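You operate a simulated robot arm through the tools that you are given. There is no shell and no other tool. Be economical: measure what you need, move in short steps, check, and stop when the job is done.

The job below is to be done with a simulated robot arm. You get a single attempt, and the scene is never put back.

TASK
Put things in order on the sideboard worktop. At the end: the red flask stands where the silver flour shaker stood; the white water filter stands where the red flask stood; the teal flask stands where the brown pepper mill stood; the silver flour shaker stands on top of the grey tin base; the brown pepper mill is on the silver steel pot; whatever was shut is shut again. Leave all else as you found it, and nothing knocked over. Set down upright: pepper mill.

The check looks at the end state, three seconds after you hand in, the way a careful person would. Anything else that was tipped, shoved, dropped, spilled or broken makes it a failure.

THE ROBOT
A 7-joint arm with a two-finger parallel gripper, fixed in place. Base frame: the origin is at the foot of the arm, x ahead of it, y to its left, z up; the work surface is at about z = -3. Readings come in mm, rad, newtons and seconds.
With the tool pointing down near the work surface it reaches from about 240 to 620 mm from the base axis. Its first joint turns from -1.152 to 1.152 rad. Payload 2.6 kg.
Tool frame: the origin (TCP) lies between the finger pads and is the grasp point; the fingertips stand 30 mm ahead of it; z points along the fingers, y is the line along which they close. The gripper opens to 94 mm. The fingers are 28 mm wide and 10 mm thick; the gripper's body (50 by 96 mm) begins 55 mm behind the TCP.
Orientation is told as [roll, pitch, yaw] about the base's x, y, z axes, in that order, counted from this pose: with the fingers straight down and closing along the base's y, the tool's x points along the base's -x, its y along +y and its z along -z.

THE INTERFACE
- The arm moves only by the tool send_rows. Its argument "commands" is a list of rows, each an object of numbers (a shift or turn left out is 0, a gripper value left out holds the last): "claw": the gripper command, from -1 (shut) to 1 (fully open), values between in proportion; "dx", "dy", "dz": the shift along the tool's x, y, z in cm; "rx", "ry", "rz": the turn, a rotation vector about the tool's x, y, z in degrees. In form: [{"claw": .., "dx": .., "dy": .., "dz": .., "rx": .., "ry": .., "rz": ..}, ...]. A call has 1 to 8 rows; each row shifts and turns the commanded pose from where the row before left it, along the tool's axes as they then stand. Rows are played at 5 a second. More than 50 mm and 0.15 rad between two rows, or a gripper value outside its range, and nothing of the call is played. A pose out of reach is approached as far as the arm can. The call stops where the force on the tool passes 40 N (or 10 N more than at its start, if that is more) or the arm is blocked; 0.2 s more then pass. The fingers move at their own pace (about 72 mm/s each) and stop on an object; they squeeze with about 34 N. The grip force told is the motor's: it shows also when the fingers shut on nothing. Time passes only in rows, and 0.2 s behind the last, so rows that do not move let the fingers close. It gives the time, the measured TCP pose, the force on the tool (base axes), the opening and the grip force at its end, in the units of the frame above (readings bear some noise), with the torque about the TCP (base axes, N m) and any sound that the robot's microphone picked up, and new pictures: "show" is both (left out), scene, wrist or none.
- Cameras (640 x 400 px; columns grow to the right, rows downward): "scene" is fixed at [47.1, 451.1, 553.9]; the picture's right is [-0.58, -0.81, 0.00], its down [-0.56, 0.40, -0.72] and it looks along [0.59, -0.42, -0.69] (base axes); focal length 258 px, centre (320, 200). "wrist" rides on the gripper at [76, 14, -102] in the tool frame; the picture's right is [-0.18, 0.98, 0.00], its down [-0.75, -0.14, -0.64] and it looks along [-0.63, -0.12, 0.77] (tool axes); focal length 243 px, centre (320, 200). There is no depth. A picture from a camera that has moved, and an enlarged one, comes with that camera's place and axes in the base frame and with its lens.
- enlarge(camera, box): a new picture of the part [left, top, right, bottom] of that camera's present view, enlarged. No time passes.
- hand_in(): hands the job in; it is judged then, once.

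Go step by step. Nothing tells you positions but the pictures and the camera data: compare them with the known pose of the tool, close in by small moves and look again before you grip or let go. The budget is 120 turns and 200 pictures, counting those below and the enlarged ones. Unless the task says otherwise, let go and move clear before handing in.

The tools are called after "Request:" as name(argument=value, ...) on one line, values as JSON. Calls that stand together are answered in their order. send_rows: Moves the arm, as the interface text tells. Its arguments: {"type":"object","properties":{"commands":{"type":"array","items":{"type":"object","properties":{"claw":{"type":"number"},"dx":{"type":"number"},"dy":{"type":"number"},"dz":{"type":"number"},"rx":{"type":"number"},"ry":{"type":"number"},"rz":{"type":"number"}}}},"show":{"type":"string","enum":["both","scene","wrist","none"]}},"required":["commands"]} The other tools are called the same way: enlarge (camera, box) takes an enlarged picture of a part of a camera's view; hand_in () hands the job in.

At the start:

```text
time_s: 0.0
tcp_pos: [409.2, 19.4, 337.5]
ee_rot: [-0.001, 0.001, 0.0]
ft_force: [-0.2, -0.1, 0.3]
torque: [0.02, -0.02, 0.0]
gripper_width: 94.0
grasp_force: 0.0
```

scene: 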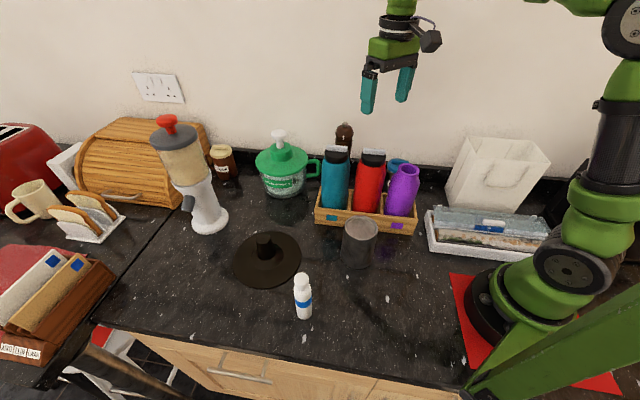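
wrist: 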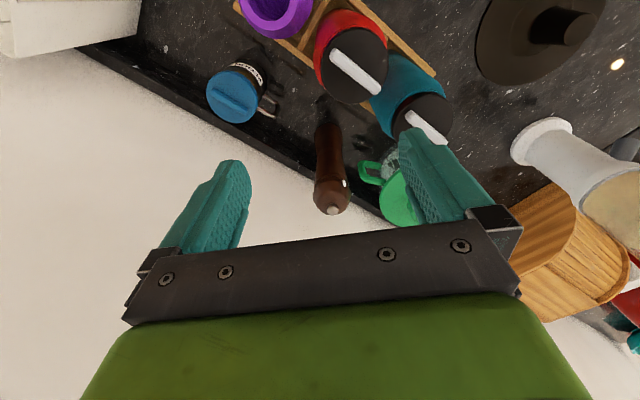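

I'll look closely at the scene first, to identify each of the named objects.

Request:
enlarge(camera="scene", box=[220, 110, 440, 248])

Request:
enlarge(camera="scene", box=[220, 200, 440, 338])

Request:
enlarge(camera="wrist", box=[180, 0, 640, 240])

Request:
enlarge(camera="scene", box=[0, 80, 260, 243])

```text
2.90 times, centred on (330, 179) of scene
camera zoom: at [47.1, 451.1, 553.9], right [-0.58, -0.81, 0.0], down [-0.56, 0.4, -0.72], along [0.59, -0.42, -0.69], focal length 747 px, centre (291, 261)
```

zoom: 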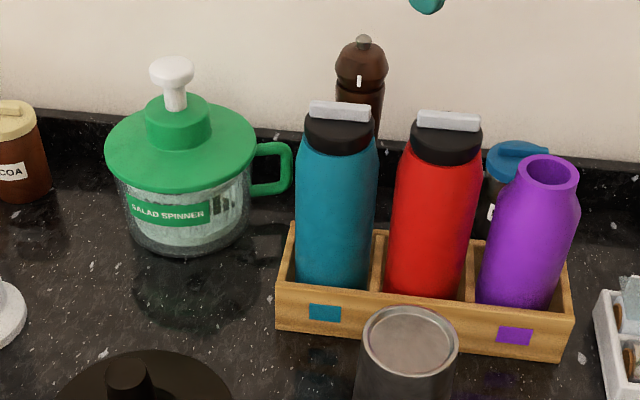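

```text
2.90 times, centred on (330, 269) of scene
camera zoom: at [47.1, 451.1, 553.9], right [-0.58, -0.81, 0.0], down [-0.56, 0.4, -0.72], along [0.59, -0.42, -0.69], focal length 747 px, centre (291, 0)
```

zoom: 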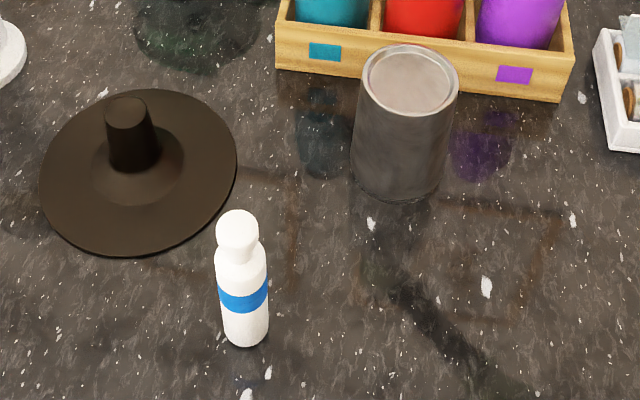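

```text
1.39 times, centred on (410, 120) of wrist
camera zoom: at [333.1, 33.1, 439.3], right [0.18, 0.98, 0.0], down [0.75, -0.14, 0.64], along [0.63, -0.12, -0.77], focal length 338 px, centre (195, 311)
```

zoom: 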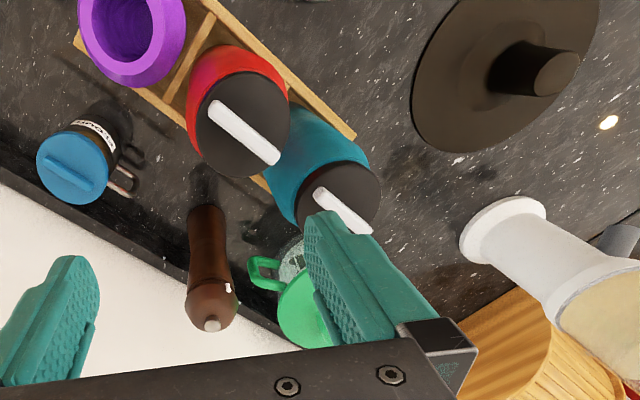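

```text
2.45 times, centred on (130, 162) of scene
camera zoom: at [47.1, 451.1, 553.9], right [-0.58, -0.81, 0.0], down [-0.56, 0.4, -0.72], along [0.59, -0.42, -0.69], focal length 633 px, centre (786, 294)
```

zoom: 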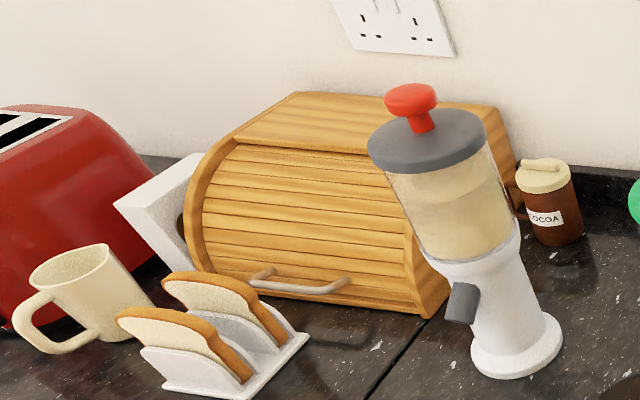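

The red, teal and purple flasks sit in a wooden crate, with the brown pepper mill and a blue-lidded jar behind it. In front are a grey cylinder, a dark disc with a knob and a white bottle. I can't yet tell which is the shaker, the pot or the tin base, so I'll turn the wrist camera toward them.

Request:
send_rows(commands=[{"rz": -8}, {"rz": -8}, {"rz": -8}, {"rz": -8}, {"rz": -8}, {"rz": -8}, {"rz": -8}, {"rz": -8}], show="wrist")

Request:
send_rows(commands=[{"rz": -8}, {"rz": -8}, {"rz": -8}, {"rz": -8}, {"rz": -8}], show="wrist")

```text
time_s: 1.8
tcp_pos: [408.9, 20.2, 336.0]
ee_rot: [0.0, 0.001, 1.12]
ft_force: [0.7, 0.0, 0.7]
torque: [-0.01, 0.01, 0.04]
gripper_width: 94.2
grasp_force: 0.1
camera wrist: at [363.2, -43.3, 439.3], right [-0.8, 0.59, 0.0], down [0.45, 0.62, 0.64], along [0.38, 0.52, -0.77], focal length 243 px, centre (320, 200)
```

wrist: 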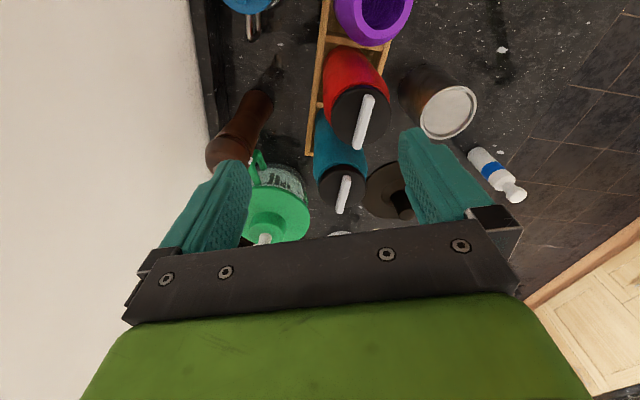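

```text
time_s: 3.0
tcp_pos: [410.0, 19.8, 336.8]
ee_rot: [0.0, 0.0, 1.82]
ft_force: [-1.0, 1.0, -0.1]
torque: [0.02, 0.01, -0.01]
gripper_width: 93.9
grasp_force: 0.0
camera wrist: at [414.3, -58.3, 439.0], right [-1.0, -0.06, 0.0], down [-0.05, 0.77, 0.64], along [-0.04, 0.64, -0.77], focal length 243 px, centre (320, 200)
```

wrist: 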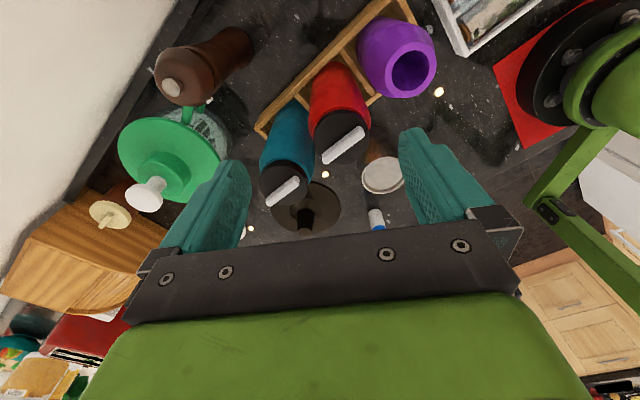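

The grey cylinder and the disc are now visible from above; I'll enlarge that area.

Request:
enlarge(camera="wrist", box=[240, 90, 440, 240])

Request:
enlarge(camera="scene", box=[300, 110, 560, 273])

```text
2.67 times, centred on (340, 165) of wrist
camera zoom: at [414.3, -58.3, 439.0], right [-1.0, -0.06, 0.0], down [-0.05, 0.77, 0.64], along [-0.04, 0.64, -0.77], focal length 647 px, centre (267, 293)
```

zoom: 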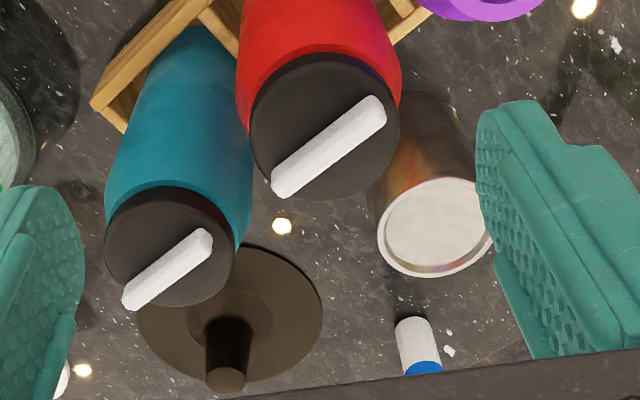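

```text
2.45 times, centred on (430, 192) of scene
camera zoom: at [47.1, 451.1, 553.9], right [-0.58, -0.81, 0.0], down [-0.56, 0.4, -0.72], along [0.59, -0.42, -0.69], focal length 633 px, centre (50, 221)
```

zoom: 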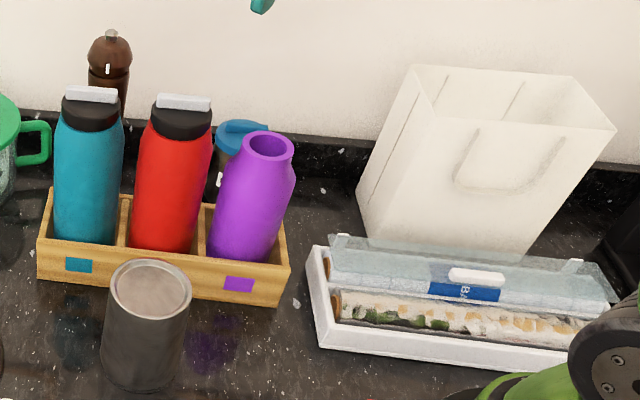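

The cylinder looks like closed metal and the disc like a lid or base. Before naming them, I'll look at the right side, behind the bag and the box, for hidden objects.

Request:
send_rows(commands=[{"rz": 8}, {"rz": 8}, {"rz": 8}, {"rz": 8}, {"rz": 8}, {"rz": 8}, {"rz": 8}, {"rz": 8}], show="none")

Request:
send_rows(commands=[{"rz": 8}, {"rz": 8}, {"rz": 8}, {"rz": 8}, {"rz": 8}, {"rz": 8}, {"rz": 8}, {"rz": 8}], show="wrist")

Request:
send_rows(commands=[{"rz": 8}, {"rz": 8}, {"rz": 8}, {"rz": 8}, {"rz": 8}], show="wrist")

```text
time_s: 4.8
tcp_pos: [410.2, 19.5, 337.3]
ee_rot: [-0.001, -0.001, 0.694]
ft_force: [0.4, -0.4, 0.1]
torque: [0.02, 0.01, -0.03]
gripper_width: 94.2
grasp_force: 0.0
```

```text
time_s: 6.6
tcp_pos: [409.3, 19.5, 336.6]
ee_rot: [-0.001, -0.002, -0.422]
ft_force: [0.6, -0.6, 0.6]
torque: [0.03, 0.02, 0.0]
gripper_width: 94.1
grasp_force: 0.1
camera wrist: at [345.5, 63.2, 439.3], right [0.57, 0.82, 0.0], down [0.63, -0.44, 0.64], along [0.53, -0.37, -0.77], focal length 243 px, centre (320, 200)
```

wrist: 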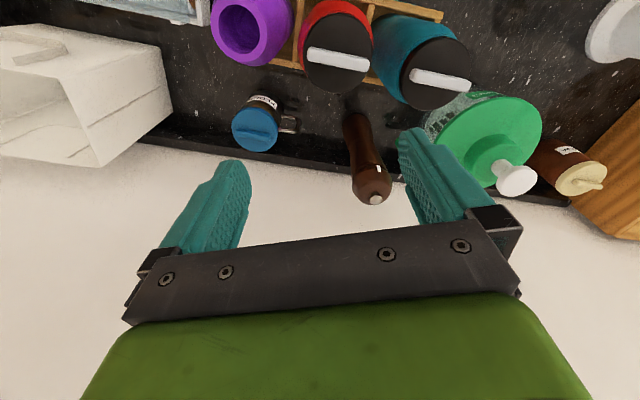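

```text
time_s: 7.8
tcp_pos: [408.9, 19.8, 336.8]
ee_rot: [-0.001, 0.001, -1.118]
ft_force: [0.1, -0.4, 0.1]
torque: [0.0, 0.0, -0.03]
gripper_width: 93.6
grasp_force: 0.0
camera wrist: at [388.8, 93.7, 439.4], right [0.96, 0.26, 0.0], down [0.2, -0.74, 0.64], along [0.17, -0.62, -0.77], focal length 243 px, centre (320, 200)
```

wrist: 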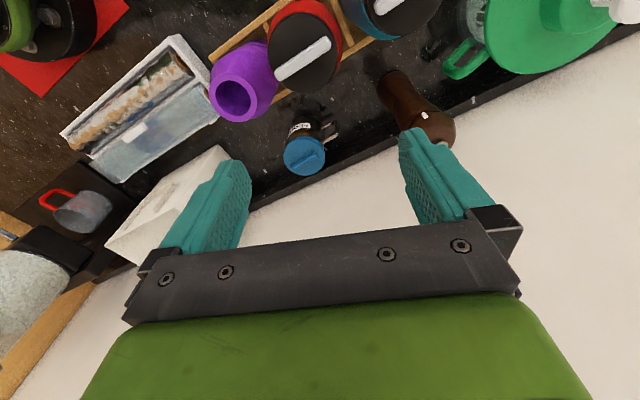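

Something with a red handle stands beside the bag. I'll enlarge it.

Request:
enlarge(camera="wrist", box=[0, 30, 240, 300])

Request:
enlarge(camera="wrist", box=[30, 170, 130, 240])

```text
1.48 times, centred on (120, 165) of wrist
camera zoom: at [388.8, 93.7, 439.4], right [0.96, 0.26, 0.0], down [0.2, -0.74, 0.64], along [0.17, -0.62, -0.77], focal length 359 px, centre (616, 252)
```

zoom: 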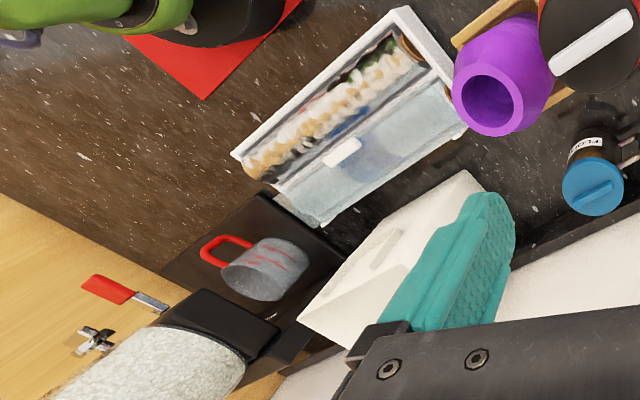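

```text
5.71 times, centred on (80, 205) of wrist
camera zoom: at [388.8, 93.7, 439.4], right [0.96, 0.26, 0.0], down [0.2, -0.74, 0.64], along [0.17, -0.62, -0.77], focal length 1386 px, centre (1691, 171)
```

zoom: 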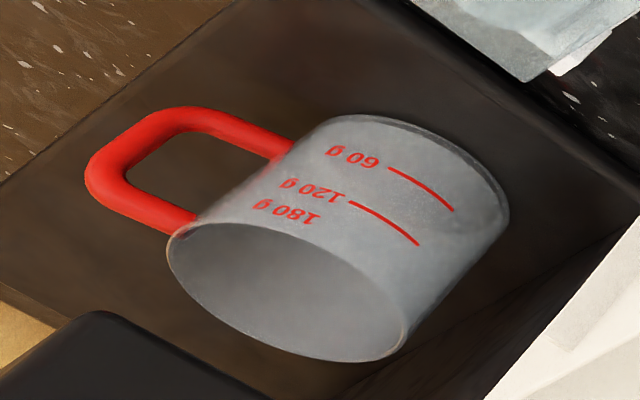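

The cup with the red handle is a measuring cup on a scale, out of reach. The blue-lidded jar has a label, so I'll read that.

Request:
enlarge(camera="wrist", box=[260, 95, 360, 185])

Request:
enlarge(camera="wrist", box=[370, 40, 470, 160])

```text
4.44 times, centred on (310, 140) of wrist
camera zoom: at [388.8, 93.7, 439.4], right [0.96, 0.26, 0.0], down [0.2, -0.74, 0.64], along [0.17, -0.62, -0.77], focal length 1078 px, centre (364, 467)
```

zoom: 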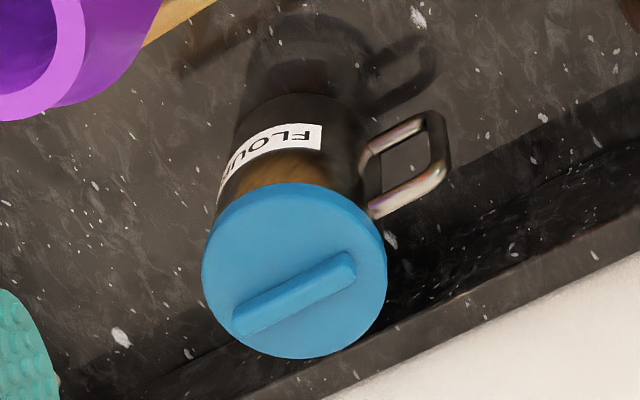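

```text
3.33 times, centred on (420, 100) of wrist
camera zoom: at [388.8, 93.7, 439.4], right [0.96, 0.26, 0.0], down [0.2, -0.74, 0.64], along [0.17, -0.62, -0.77], focal length 809 px, centre (-13, 533)
```

zoom: 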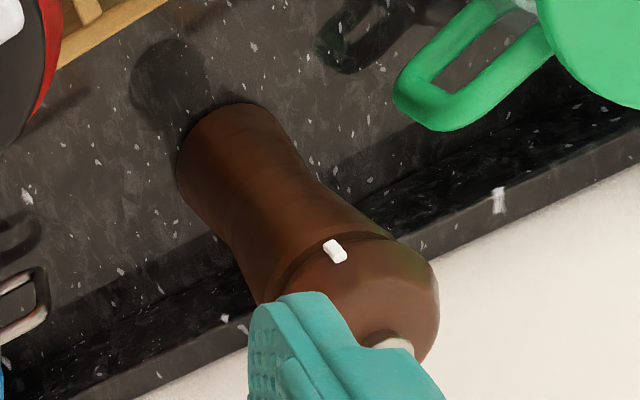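

The blue-lidded silver jar labelled FLOUR is the flour shaker. That leaves the cylinder and the disc as the pot and the tin base, so I'll go and look at the disc up close.

Request:
send_rows(commands=[{"rz": -8}, {"rz": -8}, {"rz": -8}, {"rz": -8}, {"rz": -8}, {"rz": -8}, {"rz": -8}, {"rz": -8}], show="none")

Request:
send_rows(commands=[{"rz": -8}, {"rz": -8}, {"rz": -8}, {"rz": -8}, {"rz": -8}, {"rz": -8}, {"rz": -8}, {"rz": -8}], show="none")

Request:
send_rows(commands=[{"dx": -3, "dy": 4.2}, {"dx": -3, "dy": 4.2}, {"dx": -3, "dy": 4.2}, {"dx": -3, "dy": 4.2}, {"dz": 4}, {"dz": 4}, {}], show="both")

```text
time_s: 9.6
tcp_pos: [409.8, 18.9, 337.2]
ee_rot: [-0.001, 0.0, 0.004]
ft_force: [0.3, -0.7, 0.3]
torque: [0.02, -0.01, -0.02]
gripper_width: 94.1
grasp_force: 0.1
```

```text
time_s: 11.4
tcp_pos: [409.2, 19.1, 336.0]
ee_rot: [0.001, -0.001, 1.12]
ft_force: [-0.5, 0.7, -0.9]
torque: [-0.01, 0.02, 0.04]
gripper_width: 94.0
grasp_force: 0.0
```

```text
refused: row 1 steps farther than a row can; nothing moved
```

Those rows were too long, so I'll use shorter steps.

Request:
send_rows(commands=[{"dx": -2.5, "dy": 3.5}, {"dx": -2.5, "dy": 3.5}, {"dx": -2.5, "dy": 3.5}, {"dx": -2.5, "dy": 3.5}, {"dx": -2.0, "dy": 2.8}, {"dz": 4}, {"dz": 4}, {}], show="both")

Request:
enlarge(camera="wrist", box=[240, 0, 480, 200])

```text
time_s: 13.2
tcp_pos: [310.2, 199.9, 255.1]
ee_rot: [0.0, 0.0, 1.117]
ft_force: [-0.9, -0.5, 0.1]
torque: [0.02, -0.01, -0.01]
gripper_width: 93.8
grasp_force: 0.1
camera wrist: at [264.5, 137.8, 358.2], right [-0.8, 0.6, 0.0], down [0.46, 0.62, 0.64], along [0.38, 0.52, -0.77], focal length 243 px, centre (320, 200)
```

scene: 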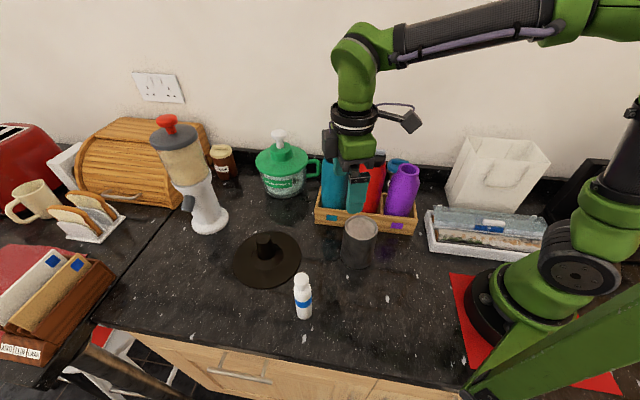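
wrist: 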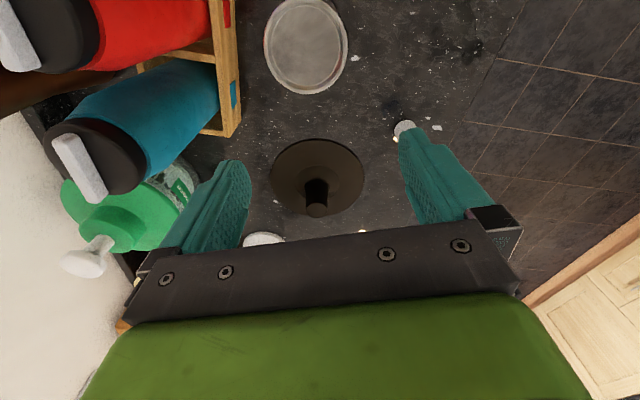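

```text
2.00 times, centred on (360, 100) of wrist
camera zoom: at [264.5, 137.8, 358.2], right [-0.8, 0.6, 0.0], down [0.46, 0.62, 0.64], along [0.38, 0.52, -0.77], focal length 485 px, centre (240, 400)
```

zoom: 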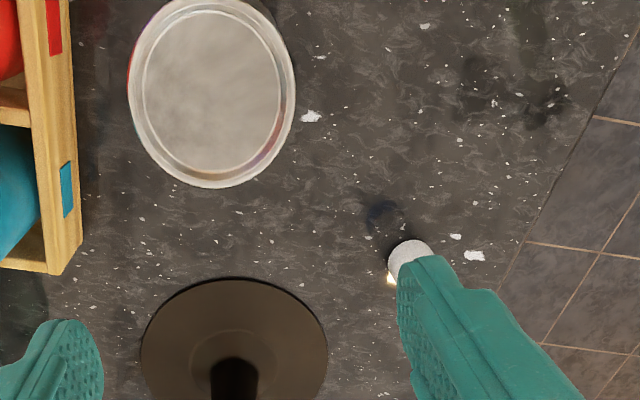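

The shaker's silver body renders dark, as the disc does, so I'll enlarge both candidates much further.

Request:
enlarge(camera="wrist", box=[260, 130, 375, 225])

Request:
enlarge(camera="scene", box=[225, 220, 310, 295])

Request:
enlarge(camera="scene", box=[330, 205, 390, 275])

Request:
enlarge(camera="scene", box=[415, 125, 565, 265])

```text
4.21 times, centred on (318, 178) of wrist
camera zoom: at [264.5, 137.8, 358.2], right [-0.8, 0.6, 0.0], down [0.46, 0.62, 0.64], along [0.38, 0.52, -0.77], focal length 1022 px, centre (330, 295)
```

zoom: 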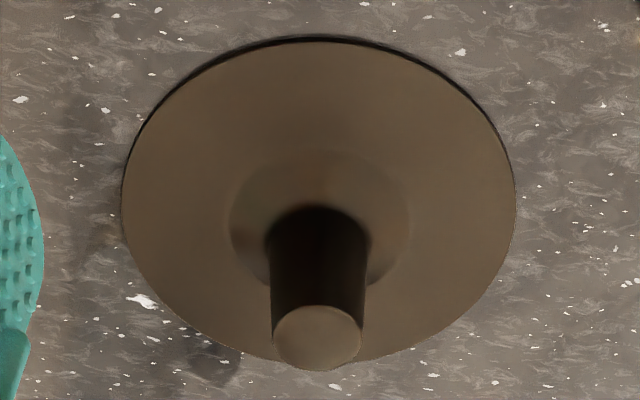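

```text
5.33 times, centred on (268, 258) of scene
camera zoom: at [47.1, 451.1, 553.9], right [-0.58, -0.81, 0.0], down [-0.56, 0.4, -0.72], along [0.59, -0.42, -0.69], focal length 1375 px, centre (600, -107)
```

zoom: 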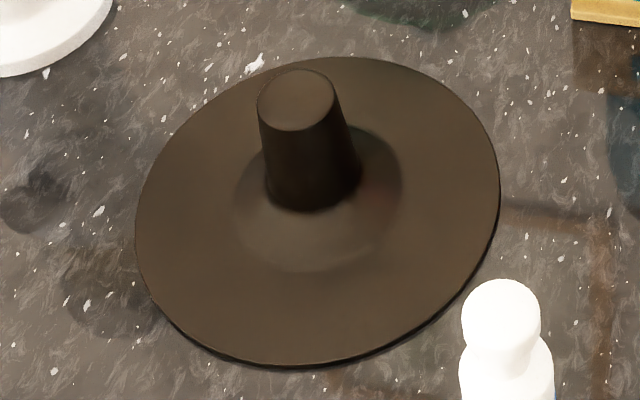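

```text
5.71 times, centred on (360, 240) of scene
camera zoom: at [47.1, 451.1, 553.9], right [-0.58, -0.81, 0.0], down [-0.56, 0.4, -0.72], along [0.59, -0.42, -0.69], focal length 1473 px, centre (91, -29)
```

zoom: 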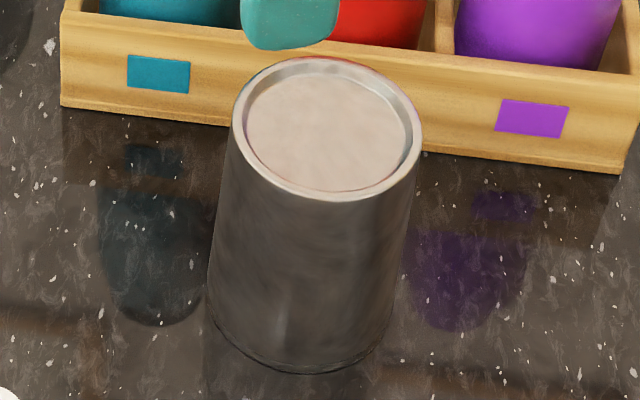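

```text
2.86 times, centred on (490, 195) of scene
camera zoom: at [47.1, 451.1, 553.9], right [-0.58, -0.81, 0.0], down [-0.56, 0.4, -0.72], along [0.59, -0.42, -0.69], focal length 736 px, centre (-166, 214)
```

zoom: 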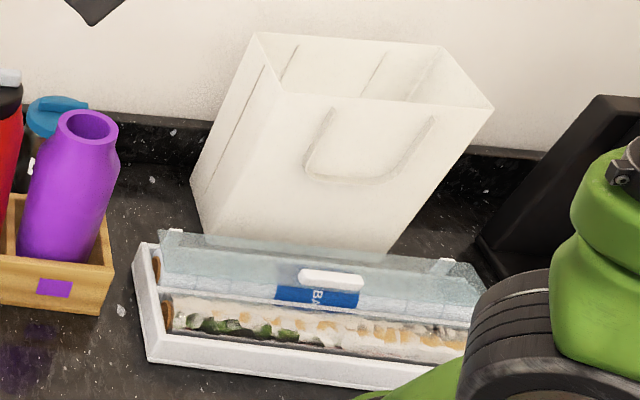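

By albedo, the cylinder is the silver steel pot and the darker grey disc with a stem is the grey tin base. The order will be shaker to base, mill to pot, teal flask to mill spot, red flask to shaker spot, and white bottle (the filter) to the red slot. I'll raise the arm and look down at the shaker, near (415, -88).

Request:
send_rows(commands=[{"dz": -4, "rz": 8}, {"dz": -4, "rz": 8}, {"rz": 8}, {"rz": 8}, {"rz": 8}, {"rz": 8}, {"rz": 8}, {"rz": 8}], show="none")

Request:
send_rows(commands=[{"dy": -4.5, "dx": -1.5}, {"dy": -4.5, "dx": -1.5}, {"dy": -4.5, "dx": -1.5}, {"dy": -4.5, "dx": -1.5}, {"dy": -4.5, "dx": -1.5}, {"dy": -4.5, "dx": -1.5}, {"dy": -1.8, "dx": -1.5}], show="none")

Request:
send_rows(commands=[{"rz": 8}, {"rz": 8}, {"rz": 8}, {"rz": 8}, {"rz": 8}, {"rz": 2}], show="wrist")

Request:
enlarge(camera="wrist", box=[260, 0, 400, 150])

```text
time_s: 15.0
tcp_pos: [311.0, 199.7, 336.5]
ee_rot: [0.001, 0.0, -0.002]
ft_force: [-0.3, -1.1, 0.1]
torque: [-0.03, 0.01, 0.03]
gripper_width: 94.0
grasp_force: 0.1
```

```text
time_s: 16.6
tcp_pos: [414.8, -88.1, 338.1]
ee_rot: [0.0, 0.0, 0.001]
ft_force: [0.8, 0.2, -1.0]
torque: [-0.02, 0.03, 0.0]
gripper_width: 93.7
grasp_force: 0.0
```

```text
time_s: 18.0
tcp_pos: [416.1, -87.6, 337.5]
ee_rot: [0.002, 0.0, -0.736]
ft_force: [1.5, 0.5, 0.5]
torque: [-0.02, -0.01, 0.01]
gripper_width: 94.0
grasp_force: 0.0
camera wrist: at [369.0, -25.9, 439.4], right [0.8, 0.61, 0.0], down [0.46, -0.61, 0.64], along [0.39, -0.51, -0.77], focal length 243 px, centre (320, 200)
```

wrist: 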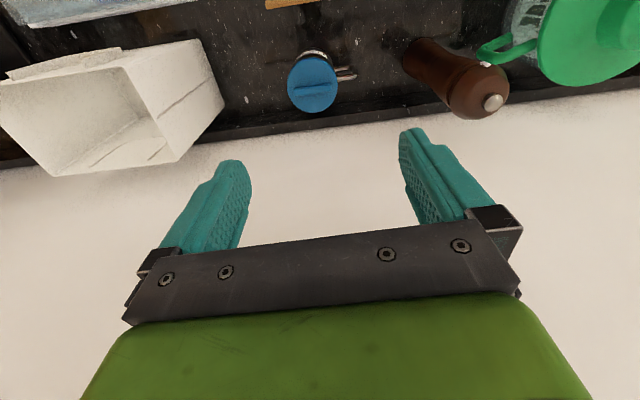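

```text
2.67 times, centred on (330, 75) of wrist
camera zoom: at [369.0, -25.9, 439.4], right [0.8, 0.61, 0.0], down [0.46, -0.61, 0.64], along [0.39, -0.51, -0.77], focal length 647 px, centre (293, 533)
```

zoom: 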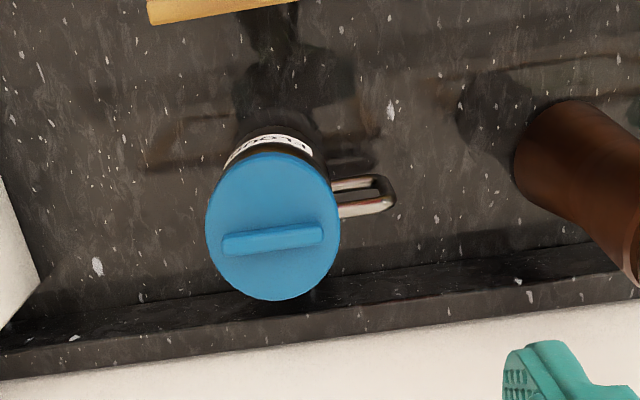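

The shaker's handle points along the wall at a heading of about 42°. I'll turn so the fingers close across the handle (yaw about +42°), then look again.

Request:
send_rows(commands=[{"rz": -8}, {"rz": -8}, {"rz": -8}, {"rz": -8}, {"rz": -8}, {"rz": -8}, {"rz": -8}, {"rz": -8}], show="none")

Request:
send_rows(commands=[{"rz": -8}, {"rz": -8}, {"rz": -4}, {"dz": 4}, {"dz": 4}, {"dz": 2}], show="wrist")

Request:
enlarge(camera="wrist", box=[240, 0, 400, 150])

```text
time_s: 19.8
tcp_pos: [416.8, -87.3, 336.4]
ee_rot: [0.001, 0.0, 0.387]
ft_force: [0.3, -0.6, 0.1]
torque: [-0.07, -0.04, 0.01]
gripper_width: 93.7
grasp_force: 0.0
```

```text
time_s: 21.2
tcp_pos: [415.9, -87.2, 236.6]
ee_rot: [-0.001, 0.0, 0.734]
ft_force: [-0.8, -0.3, 0.4]
torque: [0.04, 0.04, -0.03]
gripper_width: 94.0
grasp_force: 0.1
camera wrist: at [349.7, -128.5, 338.5], right [-0.52, 0.85, 0.0], down [0.65, 0.4, 0.64], along [0.55, 0.33, -0.77], focal length 243 px, centre (320, 200)
```

wrist: 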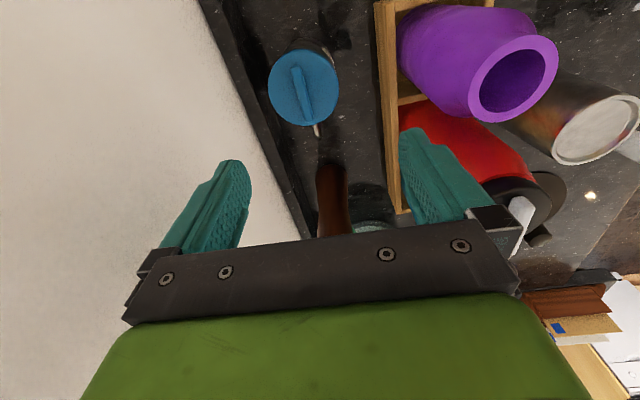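

```text
2.67 times, centred on (320, 75) of wrist
camera zoom: at [349.7, -128.5, 338.5], right [-0.52, 0.85, 0.0], down [0.65, 0.4, 0.64], along [0.55, 0.33, -0.77], focal length 647 px, centre (320, 533)
```

zoom: 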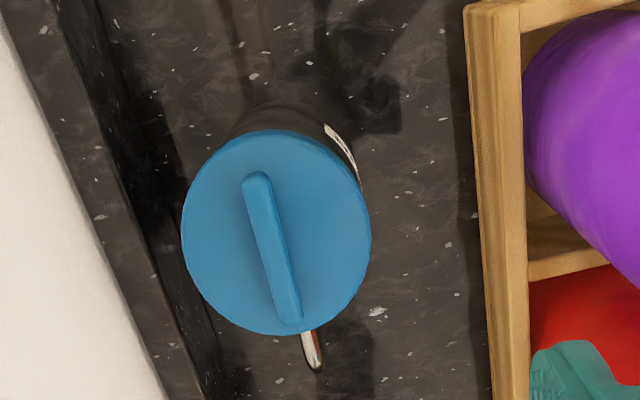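

Triangulating three views puts the shaker's lid centre near (419, -108, 78), about 72 mm across. I'll centre over it, narrow the opening slightly, drop partway and check.

Request:
send_rows(commands=[{"dx": 1.2, "dy": -1.7, "claw": 0.88}, {"dz": 4}, {"dz": 3.5}, {}], show="both")

Request:
enlarge(camera="wrist", box=[200, 40, 440, 200])

```text
time_s: 22.2
tcp_pos: [419.7, -108.4, 161.9]
ee_rot: [-0.001, -0.001, 0.732]
ft_force: [0.1, 0.3, -0.2]
torque: [0.0, -0.03, -0.01]
gripper_width: 88.4
grasp_force: 0.2
camera wrist: at [353.2, -148.5, 263.9], right [-0.52, 0.85, 0.0], down [0.65, 0.4, 0.64], along [0.55, 0.33, -0.77], focal length 243 px, centre (320, 200)
```

scene: 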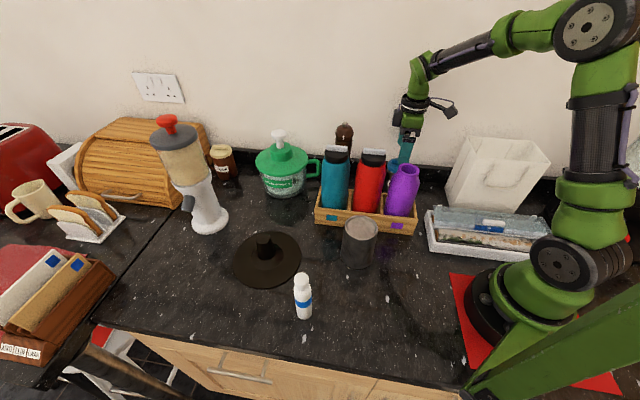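
wrist: 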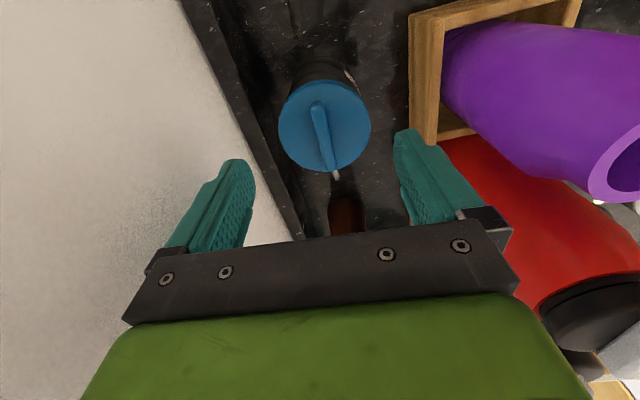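

```text
2.50 times, centred on (320, 120) of wrist
camera zoom: at [353.2, -148.5, 263.9], right [-0.52, 0.85, 0.0], down [0.65, 0.4, 0.64], along [0.55, 0.33, -0.77], focal length 606 px, centre (320, 400)
```

zoom: 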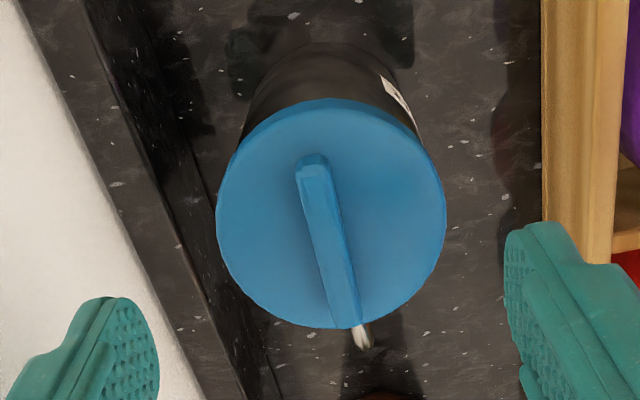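

The lid sits about 3 mm to the right of the tool axis. I'll correct that, descend to z about 62 and close.

Request:
send_rows(commands=[{"dy": 0.35, "dz": 2}, {"dz": 4}, {"dz": 4}, {}], show="wrist")

```text
time_s: 23.2
tcp_pos: [416.4, -106.6, 61.4]
ee_rot: [0.0, 0.0, 0.735]
ft_force: [0.2, -1.1, 0.8]
torque: [0.01, 0.0, -0.01]
gripper_width: 88.4
grasp_force: 0.0
camera wrist: at [350.0, -145.4, 163.4], right [-0.52, 0.85, 0.0], down [0.65, 0.4, 0.64], along [0.55, 0.33, -0.77], focal length 243 px, centre (320, 200)
```

wrist: 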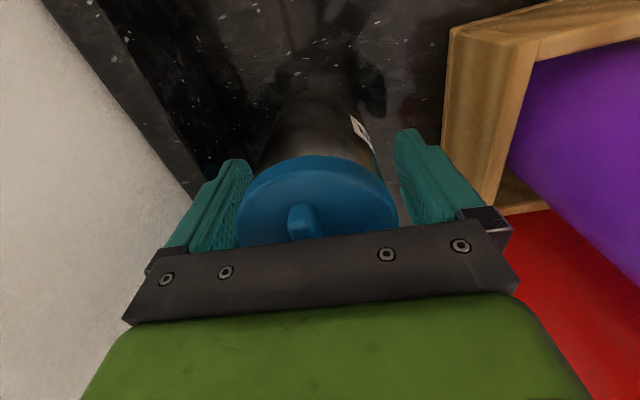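

The lid lies between the fingers as predicted, so I'll close.

Request:
send_rows(commands=[{"claw": -1}, {}, {}, {}], show="wrist")

```text
time_s: 24.2
tcp_pos: [417.1, -104.6, 62.9]
ee_rot: [0.0, -0.001, 0.732]
ft_force: [0.8, -0.1, 0.0]
torque: [0.04, 0.0, 0.01]
gripper_width: 67.9
grasp_force: 34.5
camera wrist: at [350.0, -145.4, 163.7], right [-0.52, 0.85, 0.0], down [0.65, 0.4, 0.64], along [0.55, 0.33, -0.77], focal length 243 px, centre (320, 200)
```

wrist: 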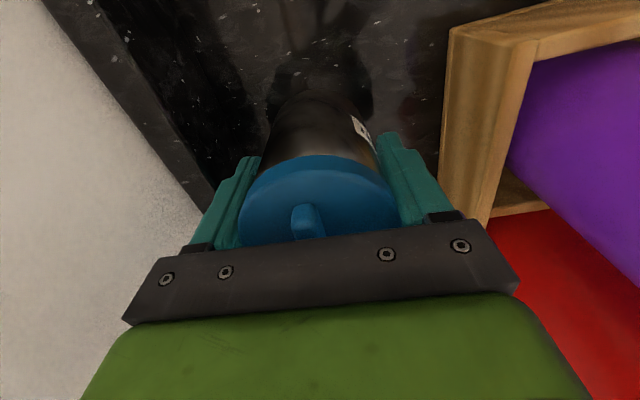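

The shaker is gripped at 68 mm wide; its spot is about (417, -105). I'll lift it straight up and check that the body comes along with the lid.

Request:
send_rows(commands=[{"dz": -2}, {"dz": -4}, {"dz": -4}, {"dz": -4}, {"dz": -4}, {"dz": -4.5}, {"dz": -4.5}, {}], show="both")

```text
time_s: 26.0
tcp_pos: [415.3, -106.0, 333.1]
ee_rot: [0.001, 0.001, 0.734]
ft_force: [-0.5, 0.0, -1.7]
torque: [-0.03, -0.01, 0.02]
gripper_width: 67.7
grasp_force: 34.4
camera wrist: at [349.3, -145.9, 434.7], right [-0.52, 0.85, 0.0], down [0.65, 0.4, 0.64], along [0.55, 0.33, -0.77], focal length 243 px, centre (320, 200)
```

scene: 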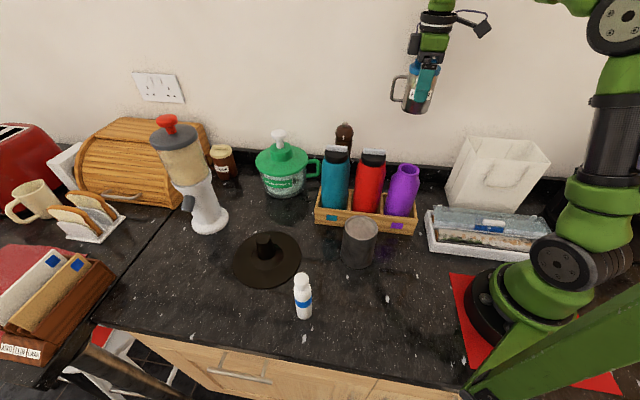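
wrist: 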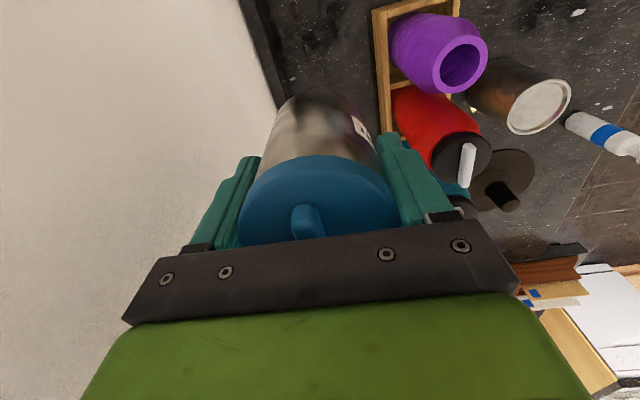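

The whole shaker came up cleanly. I'll carry it over to the tin base at about (421, 344).

Request:
send_rows(commands=[{"dx": -3.06, "dy": 3.3}, {"dx": -3.06, "dy": 3.3}, {"dx": -3.06, "dy": 3.3}, {"dx": -3.06, "dy": 3.3}, {"dx": -3.06, "dy": 3.3}, {"dx": -3.06, "dy": 3.3}, {"dx": -3.06, "dy": 3.3}, {"dx": -3.06, "dy": 3.3}], show="none")

Request:
send_rows(commands=[{"dx": -3.06, "dy": 3.3}, {"dx": -3.06, "dy": 3.3}, {"dz": 4}, {"dz": 4}, {"dz": 4}, {"dz": 2}, {}], show="both")

Request:
enlarge(camera="scene", box=[190, 140, 330, 300])

```text
time_s: 27.8
tcp_pos: [423.0, 254.1, 332.0]
ee_rot: [-0.001, 0.0, 0.733]
ft_force: [-0.5, -0.3, -1.7]
torque: [0.01, -0.03, 0.01]
gripper_width: 67.8
grasp_force: 34.1
```

```text
time_s: 29.4
tcp_pos: [461.9, 364.2, 212.7]
ee_rot: [0.001, 0.003, 0.734]
ft_force: [0.1, -0.4, -0.6]
torque: [-0.02, -0.01, 0.0]
gripper_width: 67.6
grasp_force: 34.4
out of reach, approached as far as the arm can: row 2, 3, 4, 5, 6
camera wrist: at [395.6, 324.4, 315.8], right [-0.52, 0.85, 0.0], down [0.66, 0.4, 0.64], along [0.55, 0.33, -0.77], focal length 243 px, centre (320, 200)
```

scene: 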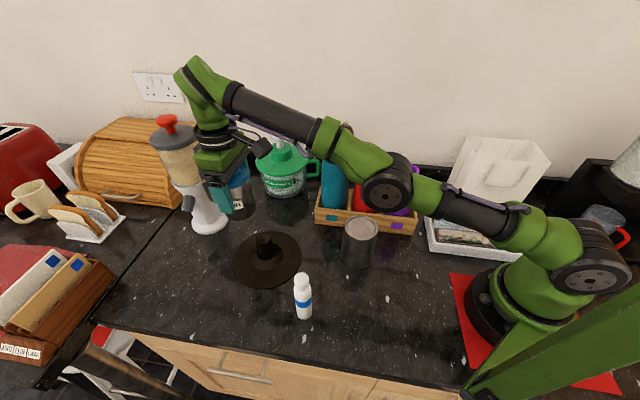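
wrist: 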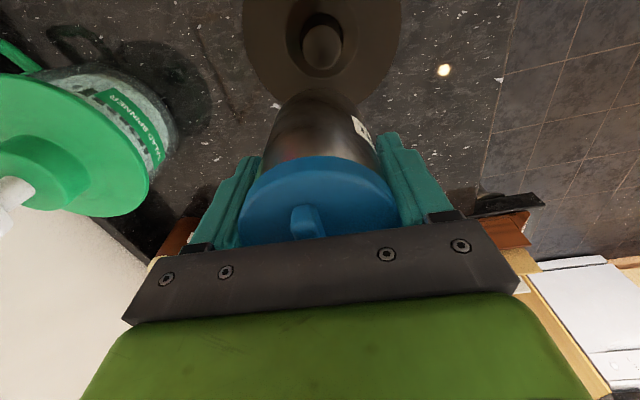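

```text
2.50 times, centred on (260, 220) of scene
camera zoom: at [47.1, 451.1, 553.9], right [-0.58, -0.81, 0.0], down [-0.56, 0.4, -0.72], along [0.59, -0.42, -0.69], focal length 644 px, centre (470, 150)
```

zoom: 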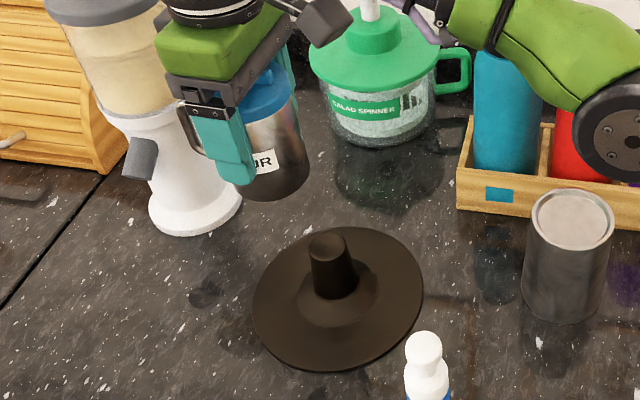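

The arm reported part of that as out of reach and sits at (462, 364). I'll let it settle to see where the commanded pose really is.

Request:
send_rows(commands=[{}, {}], show="none")

```text
time_s: 30.0
tcp_pos: [461.7, 364.5, 213.6]
ee_rot: [0.001, 0.003, 0.733]
ft_force: [-0.2, -0.9, -2.2]
torque: [-0.02, -0.05, 0.01]
gripper_width: 67.9
grasp_force: 34.1
```

I'll step back toward the base with small moves.

Request:
send_rows(commands=[{"dx": 2.2, "dy": 0.6}, {}], show="none")

```text
time_s: 30.6
tcp_pos: [459.5, 365.6, 216.2]
ee_rot: [0.001, 0.002, 0.734]
ft_force: [0.0, -0.6, -2.3]
torque: [0.0, 0.01, 0.0]
gripper_width: 67.7
grasp_force: 34.1
out of reach, approached as far as the arm can: row 1
```

Request:
send_rows(commands=[{"dx": 2.2, "dy": 0.6}, {"dz": -3}, {}], show="scene")

```text
time_s: 31.4
tcp_pos: [443.3, 371.3, 249.6]
ee_rot: [-0.001, -0.003, 0.733]
ft_force: [0.0, -0.7, -2.2]
torque: [0.01, 0.02, -0.02]
gripper_width: 67.8
grasp_force: 34.4
out of reach, approached as far as the arm can: row 1, 2
```

scene: 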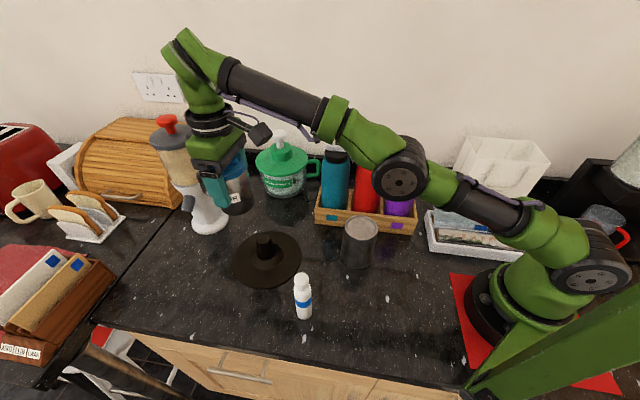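

The elbow has swung low near the flasks, which makes this arm configuration a bad one. I'll back out upward and check that nothing is touched.

Request:
send_rows(commands=[{"dz": -4}, {"dz": -4}, {}], show="scene")

Request:
enlarge(camera="scene", box=[290, 110, 480, 270])

```text
time_s: 32.2
tcp_pos: [422.2, 366.7, 290.5]
ee_rot: [-0.001, -0.003, 0.734]
ft_force: [0.2, -0.1, -2.1]
torque: [-0.04, 0.01, -0.01]
gripper_width: 67.7
grasp_force: 33.9
out of reach, approached as far as the arm can: row 1, 2
```

scene: 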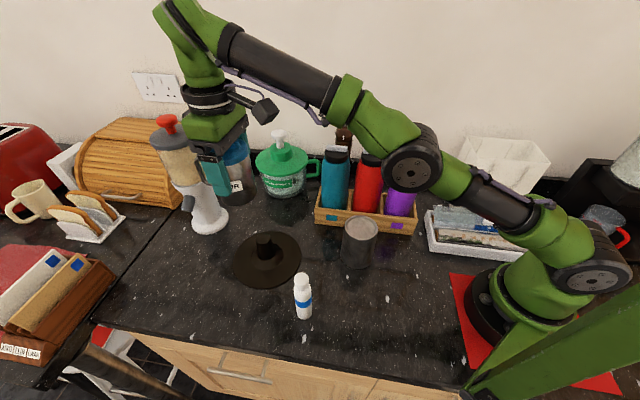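

```text
2.50 times, centred on (385, 190) of scene
camera zoom: at [47.1, 451.1, 553.9], right [-0.58, -0.81, 0.0], down [-0.56, 0.4, -0.72], along [0.59, -0.42, -0.69], focal length 644 px, centre (158, 225)
```

zoom: 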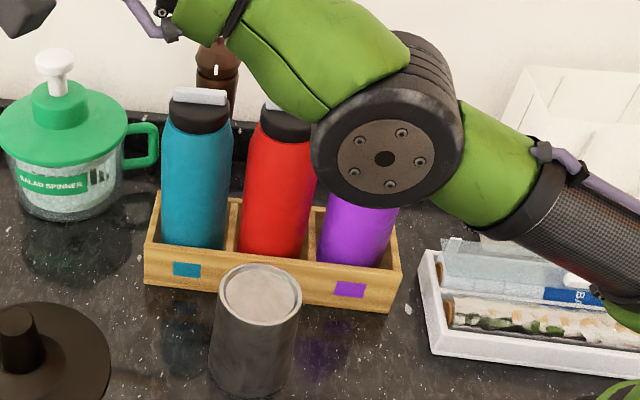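

Nothing looks disturbed. I'll retreat in +dx, -dy back along the way I came.

Request:
send_rows(commands=[{"dx": 3, "dy": -3.3}, {"dx": 3, "dy": -3.3}, {"dx": 3, "dy": -3.3}, {"dx": 3, "dy": -3.3}, {}], show="scene")

```text
time_s: 33.4
tcp_pos: [489.7, 231.4, 318.9]
ee_rot: [0.001, 0.0, 0.734]
ft_force: [-0.4, 0.1, -1.8]
torque: [0.04, 0.01, -0.01]
gripper_width: 67.8
grasp_force: 34.3
out of reach, approached as far as the arm can: row 1, 2, 3, 4
```

scene: 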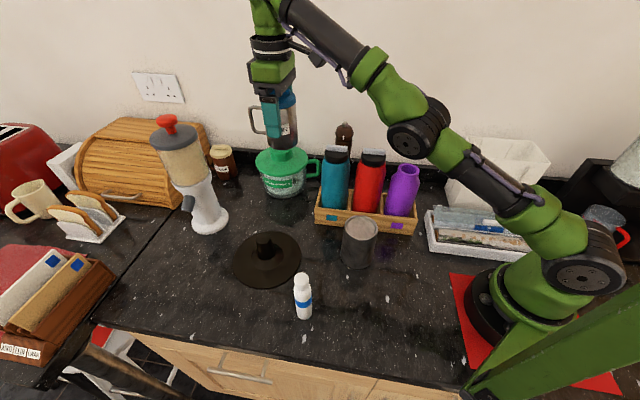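

The arm is lagging well behind the commanded pose. I'll keep unwinding toward the start region, which it could reach.

Request:
send_rows(commands=[{"dx": 2, "dy": -3.8, "dz": -1.2}, {"dx": 2, "dy": -3.8, "dz": -1.2}, {"dx": 2, "dy": -3.8, "dz": -1.2}, {}, {}], show="scene")

```text
time_s: 34.6
tcp_pos: [513.1, 132.2, 344.5]
ee_rot: [-0.001, -0.005, 0.734]
ft_force: [0.2, 0.3, -2.6]
torque: [0.0, 0.05, -0.02]
gripper_width: 67.8
grasp_force: 33.8
out of reach, approached as far as the arm can: row 2, 3
```

scene: 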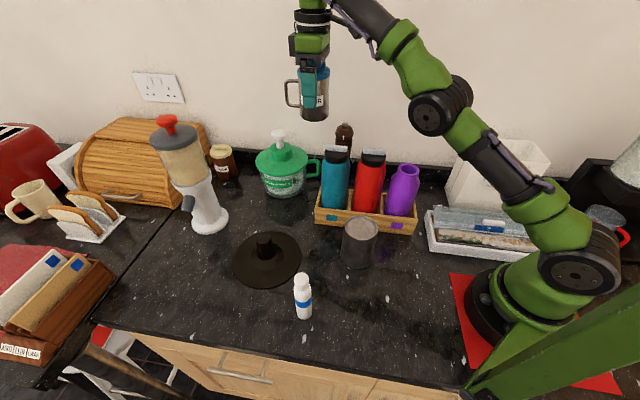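

Request:
send_rows(commands=[{"dx": 3}, {}], show="none")

```text
time_s: 35.2
tcp_pos: [490.8, 112.2, 343.0]
ee_rot: [0.0, -0.002, 0.733]
ft_force: [0.8, -0.1, -2.5]
torque: [0.0, 0.0, 0.0]
gripper_width: 67.8
grasp_force: 34.4
```

Commands are rebased to the reached pose, so the limit was the reach at that height. I'll go to a shorter radius, descend, then move outward to the base.

Request:
send_rows(commands=[{"dy": 4.5}, {"dy": 4.5}, {"dy": 4.5}, {"dy": 4.5}, {"dy": 4.5}, {"dx": 2.5}, {}], show="scene")

```text
time_s: 36.8
tcp_pos: [321.0, 264.7, 344.0]
ee_rot: [-0.001, 0.0, 0.734]
ft_force: [0.4, -0.7, -2.4]
torque: [0.02, 0.01, -0.01]
gripper_width: 67.8
grasp_force: 34.4
```

scene: 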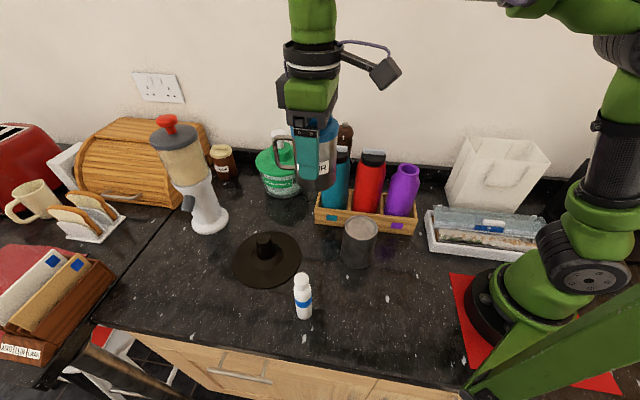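

The arm is back in a good posture. I'll descend here, then move outward.

Request:
send_rows(commands=[{"dz": 4}, {"dz": 4}, {"dz": 4}, {"dz": 3.0}, {"dx": -2, "dy": -0.3}, {"dx": -2, "dy": -0.3}, {}], show="both")

```text
time_s: 38.4
tcp_pos: [355.0, 285.0, 193.4]
ee_rot: [0.001, 0.002, 0.734]
ft_force: [-0.2, -1.0, -1.3]
torque: [0.01, 0.0, 0.06]
gripper_width: 67.6
grasp_force: 33.8
camera wrist: at [288.9, 244.7, 295.9], right [-0.52, 0.85, 0.0], down [0.65, 0.4, 0.64], along [0.55, 0.34, -0.77], focal length 243 px, centre (320, 200)
```

scene: 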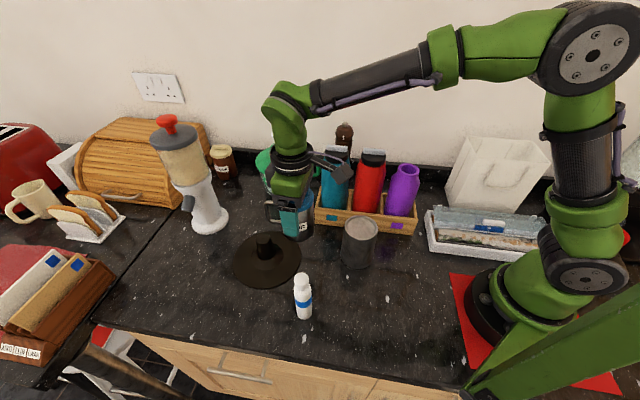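
wrist: 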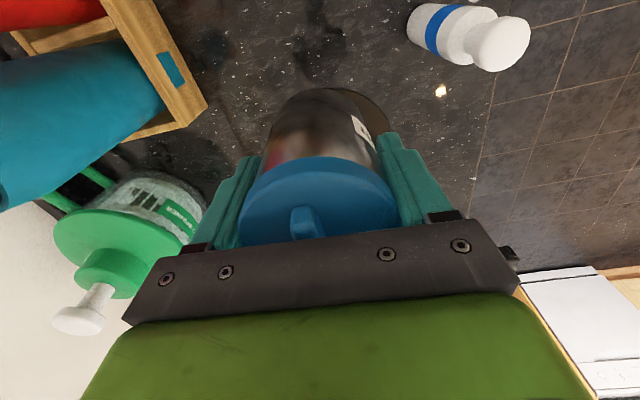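

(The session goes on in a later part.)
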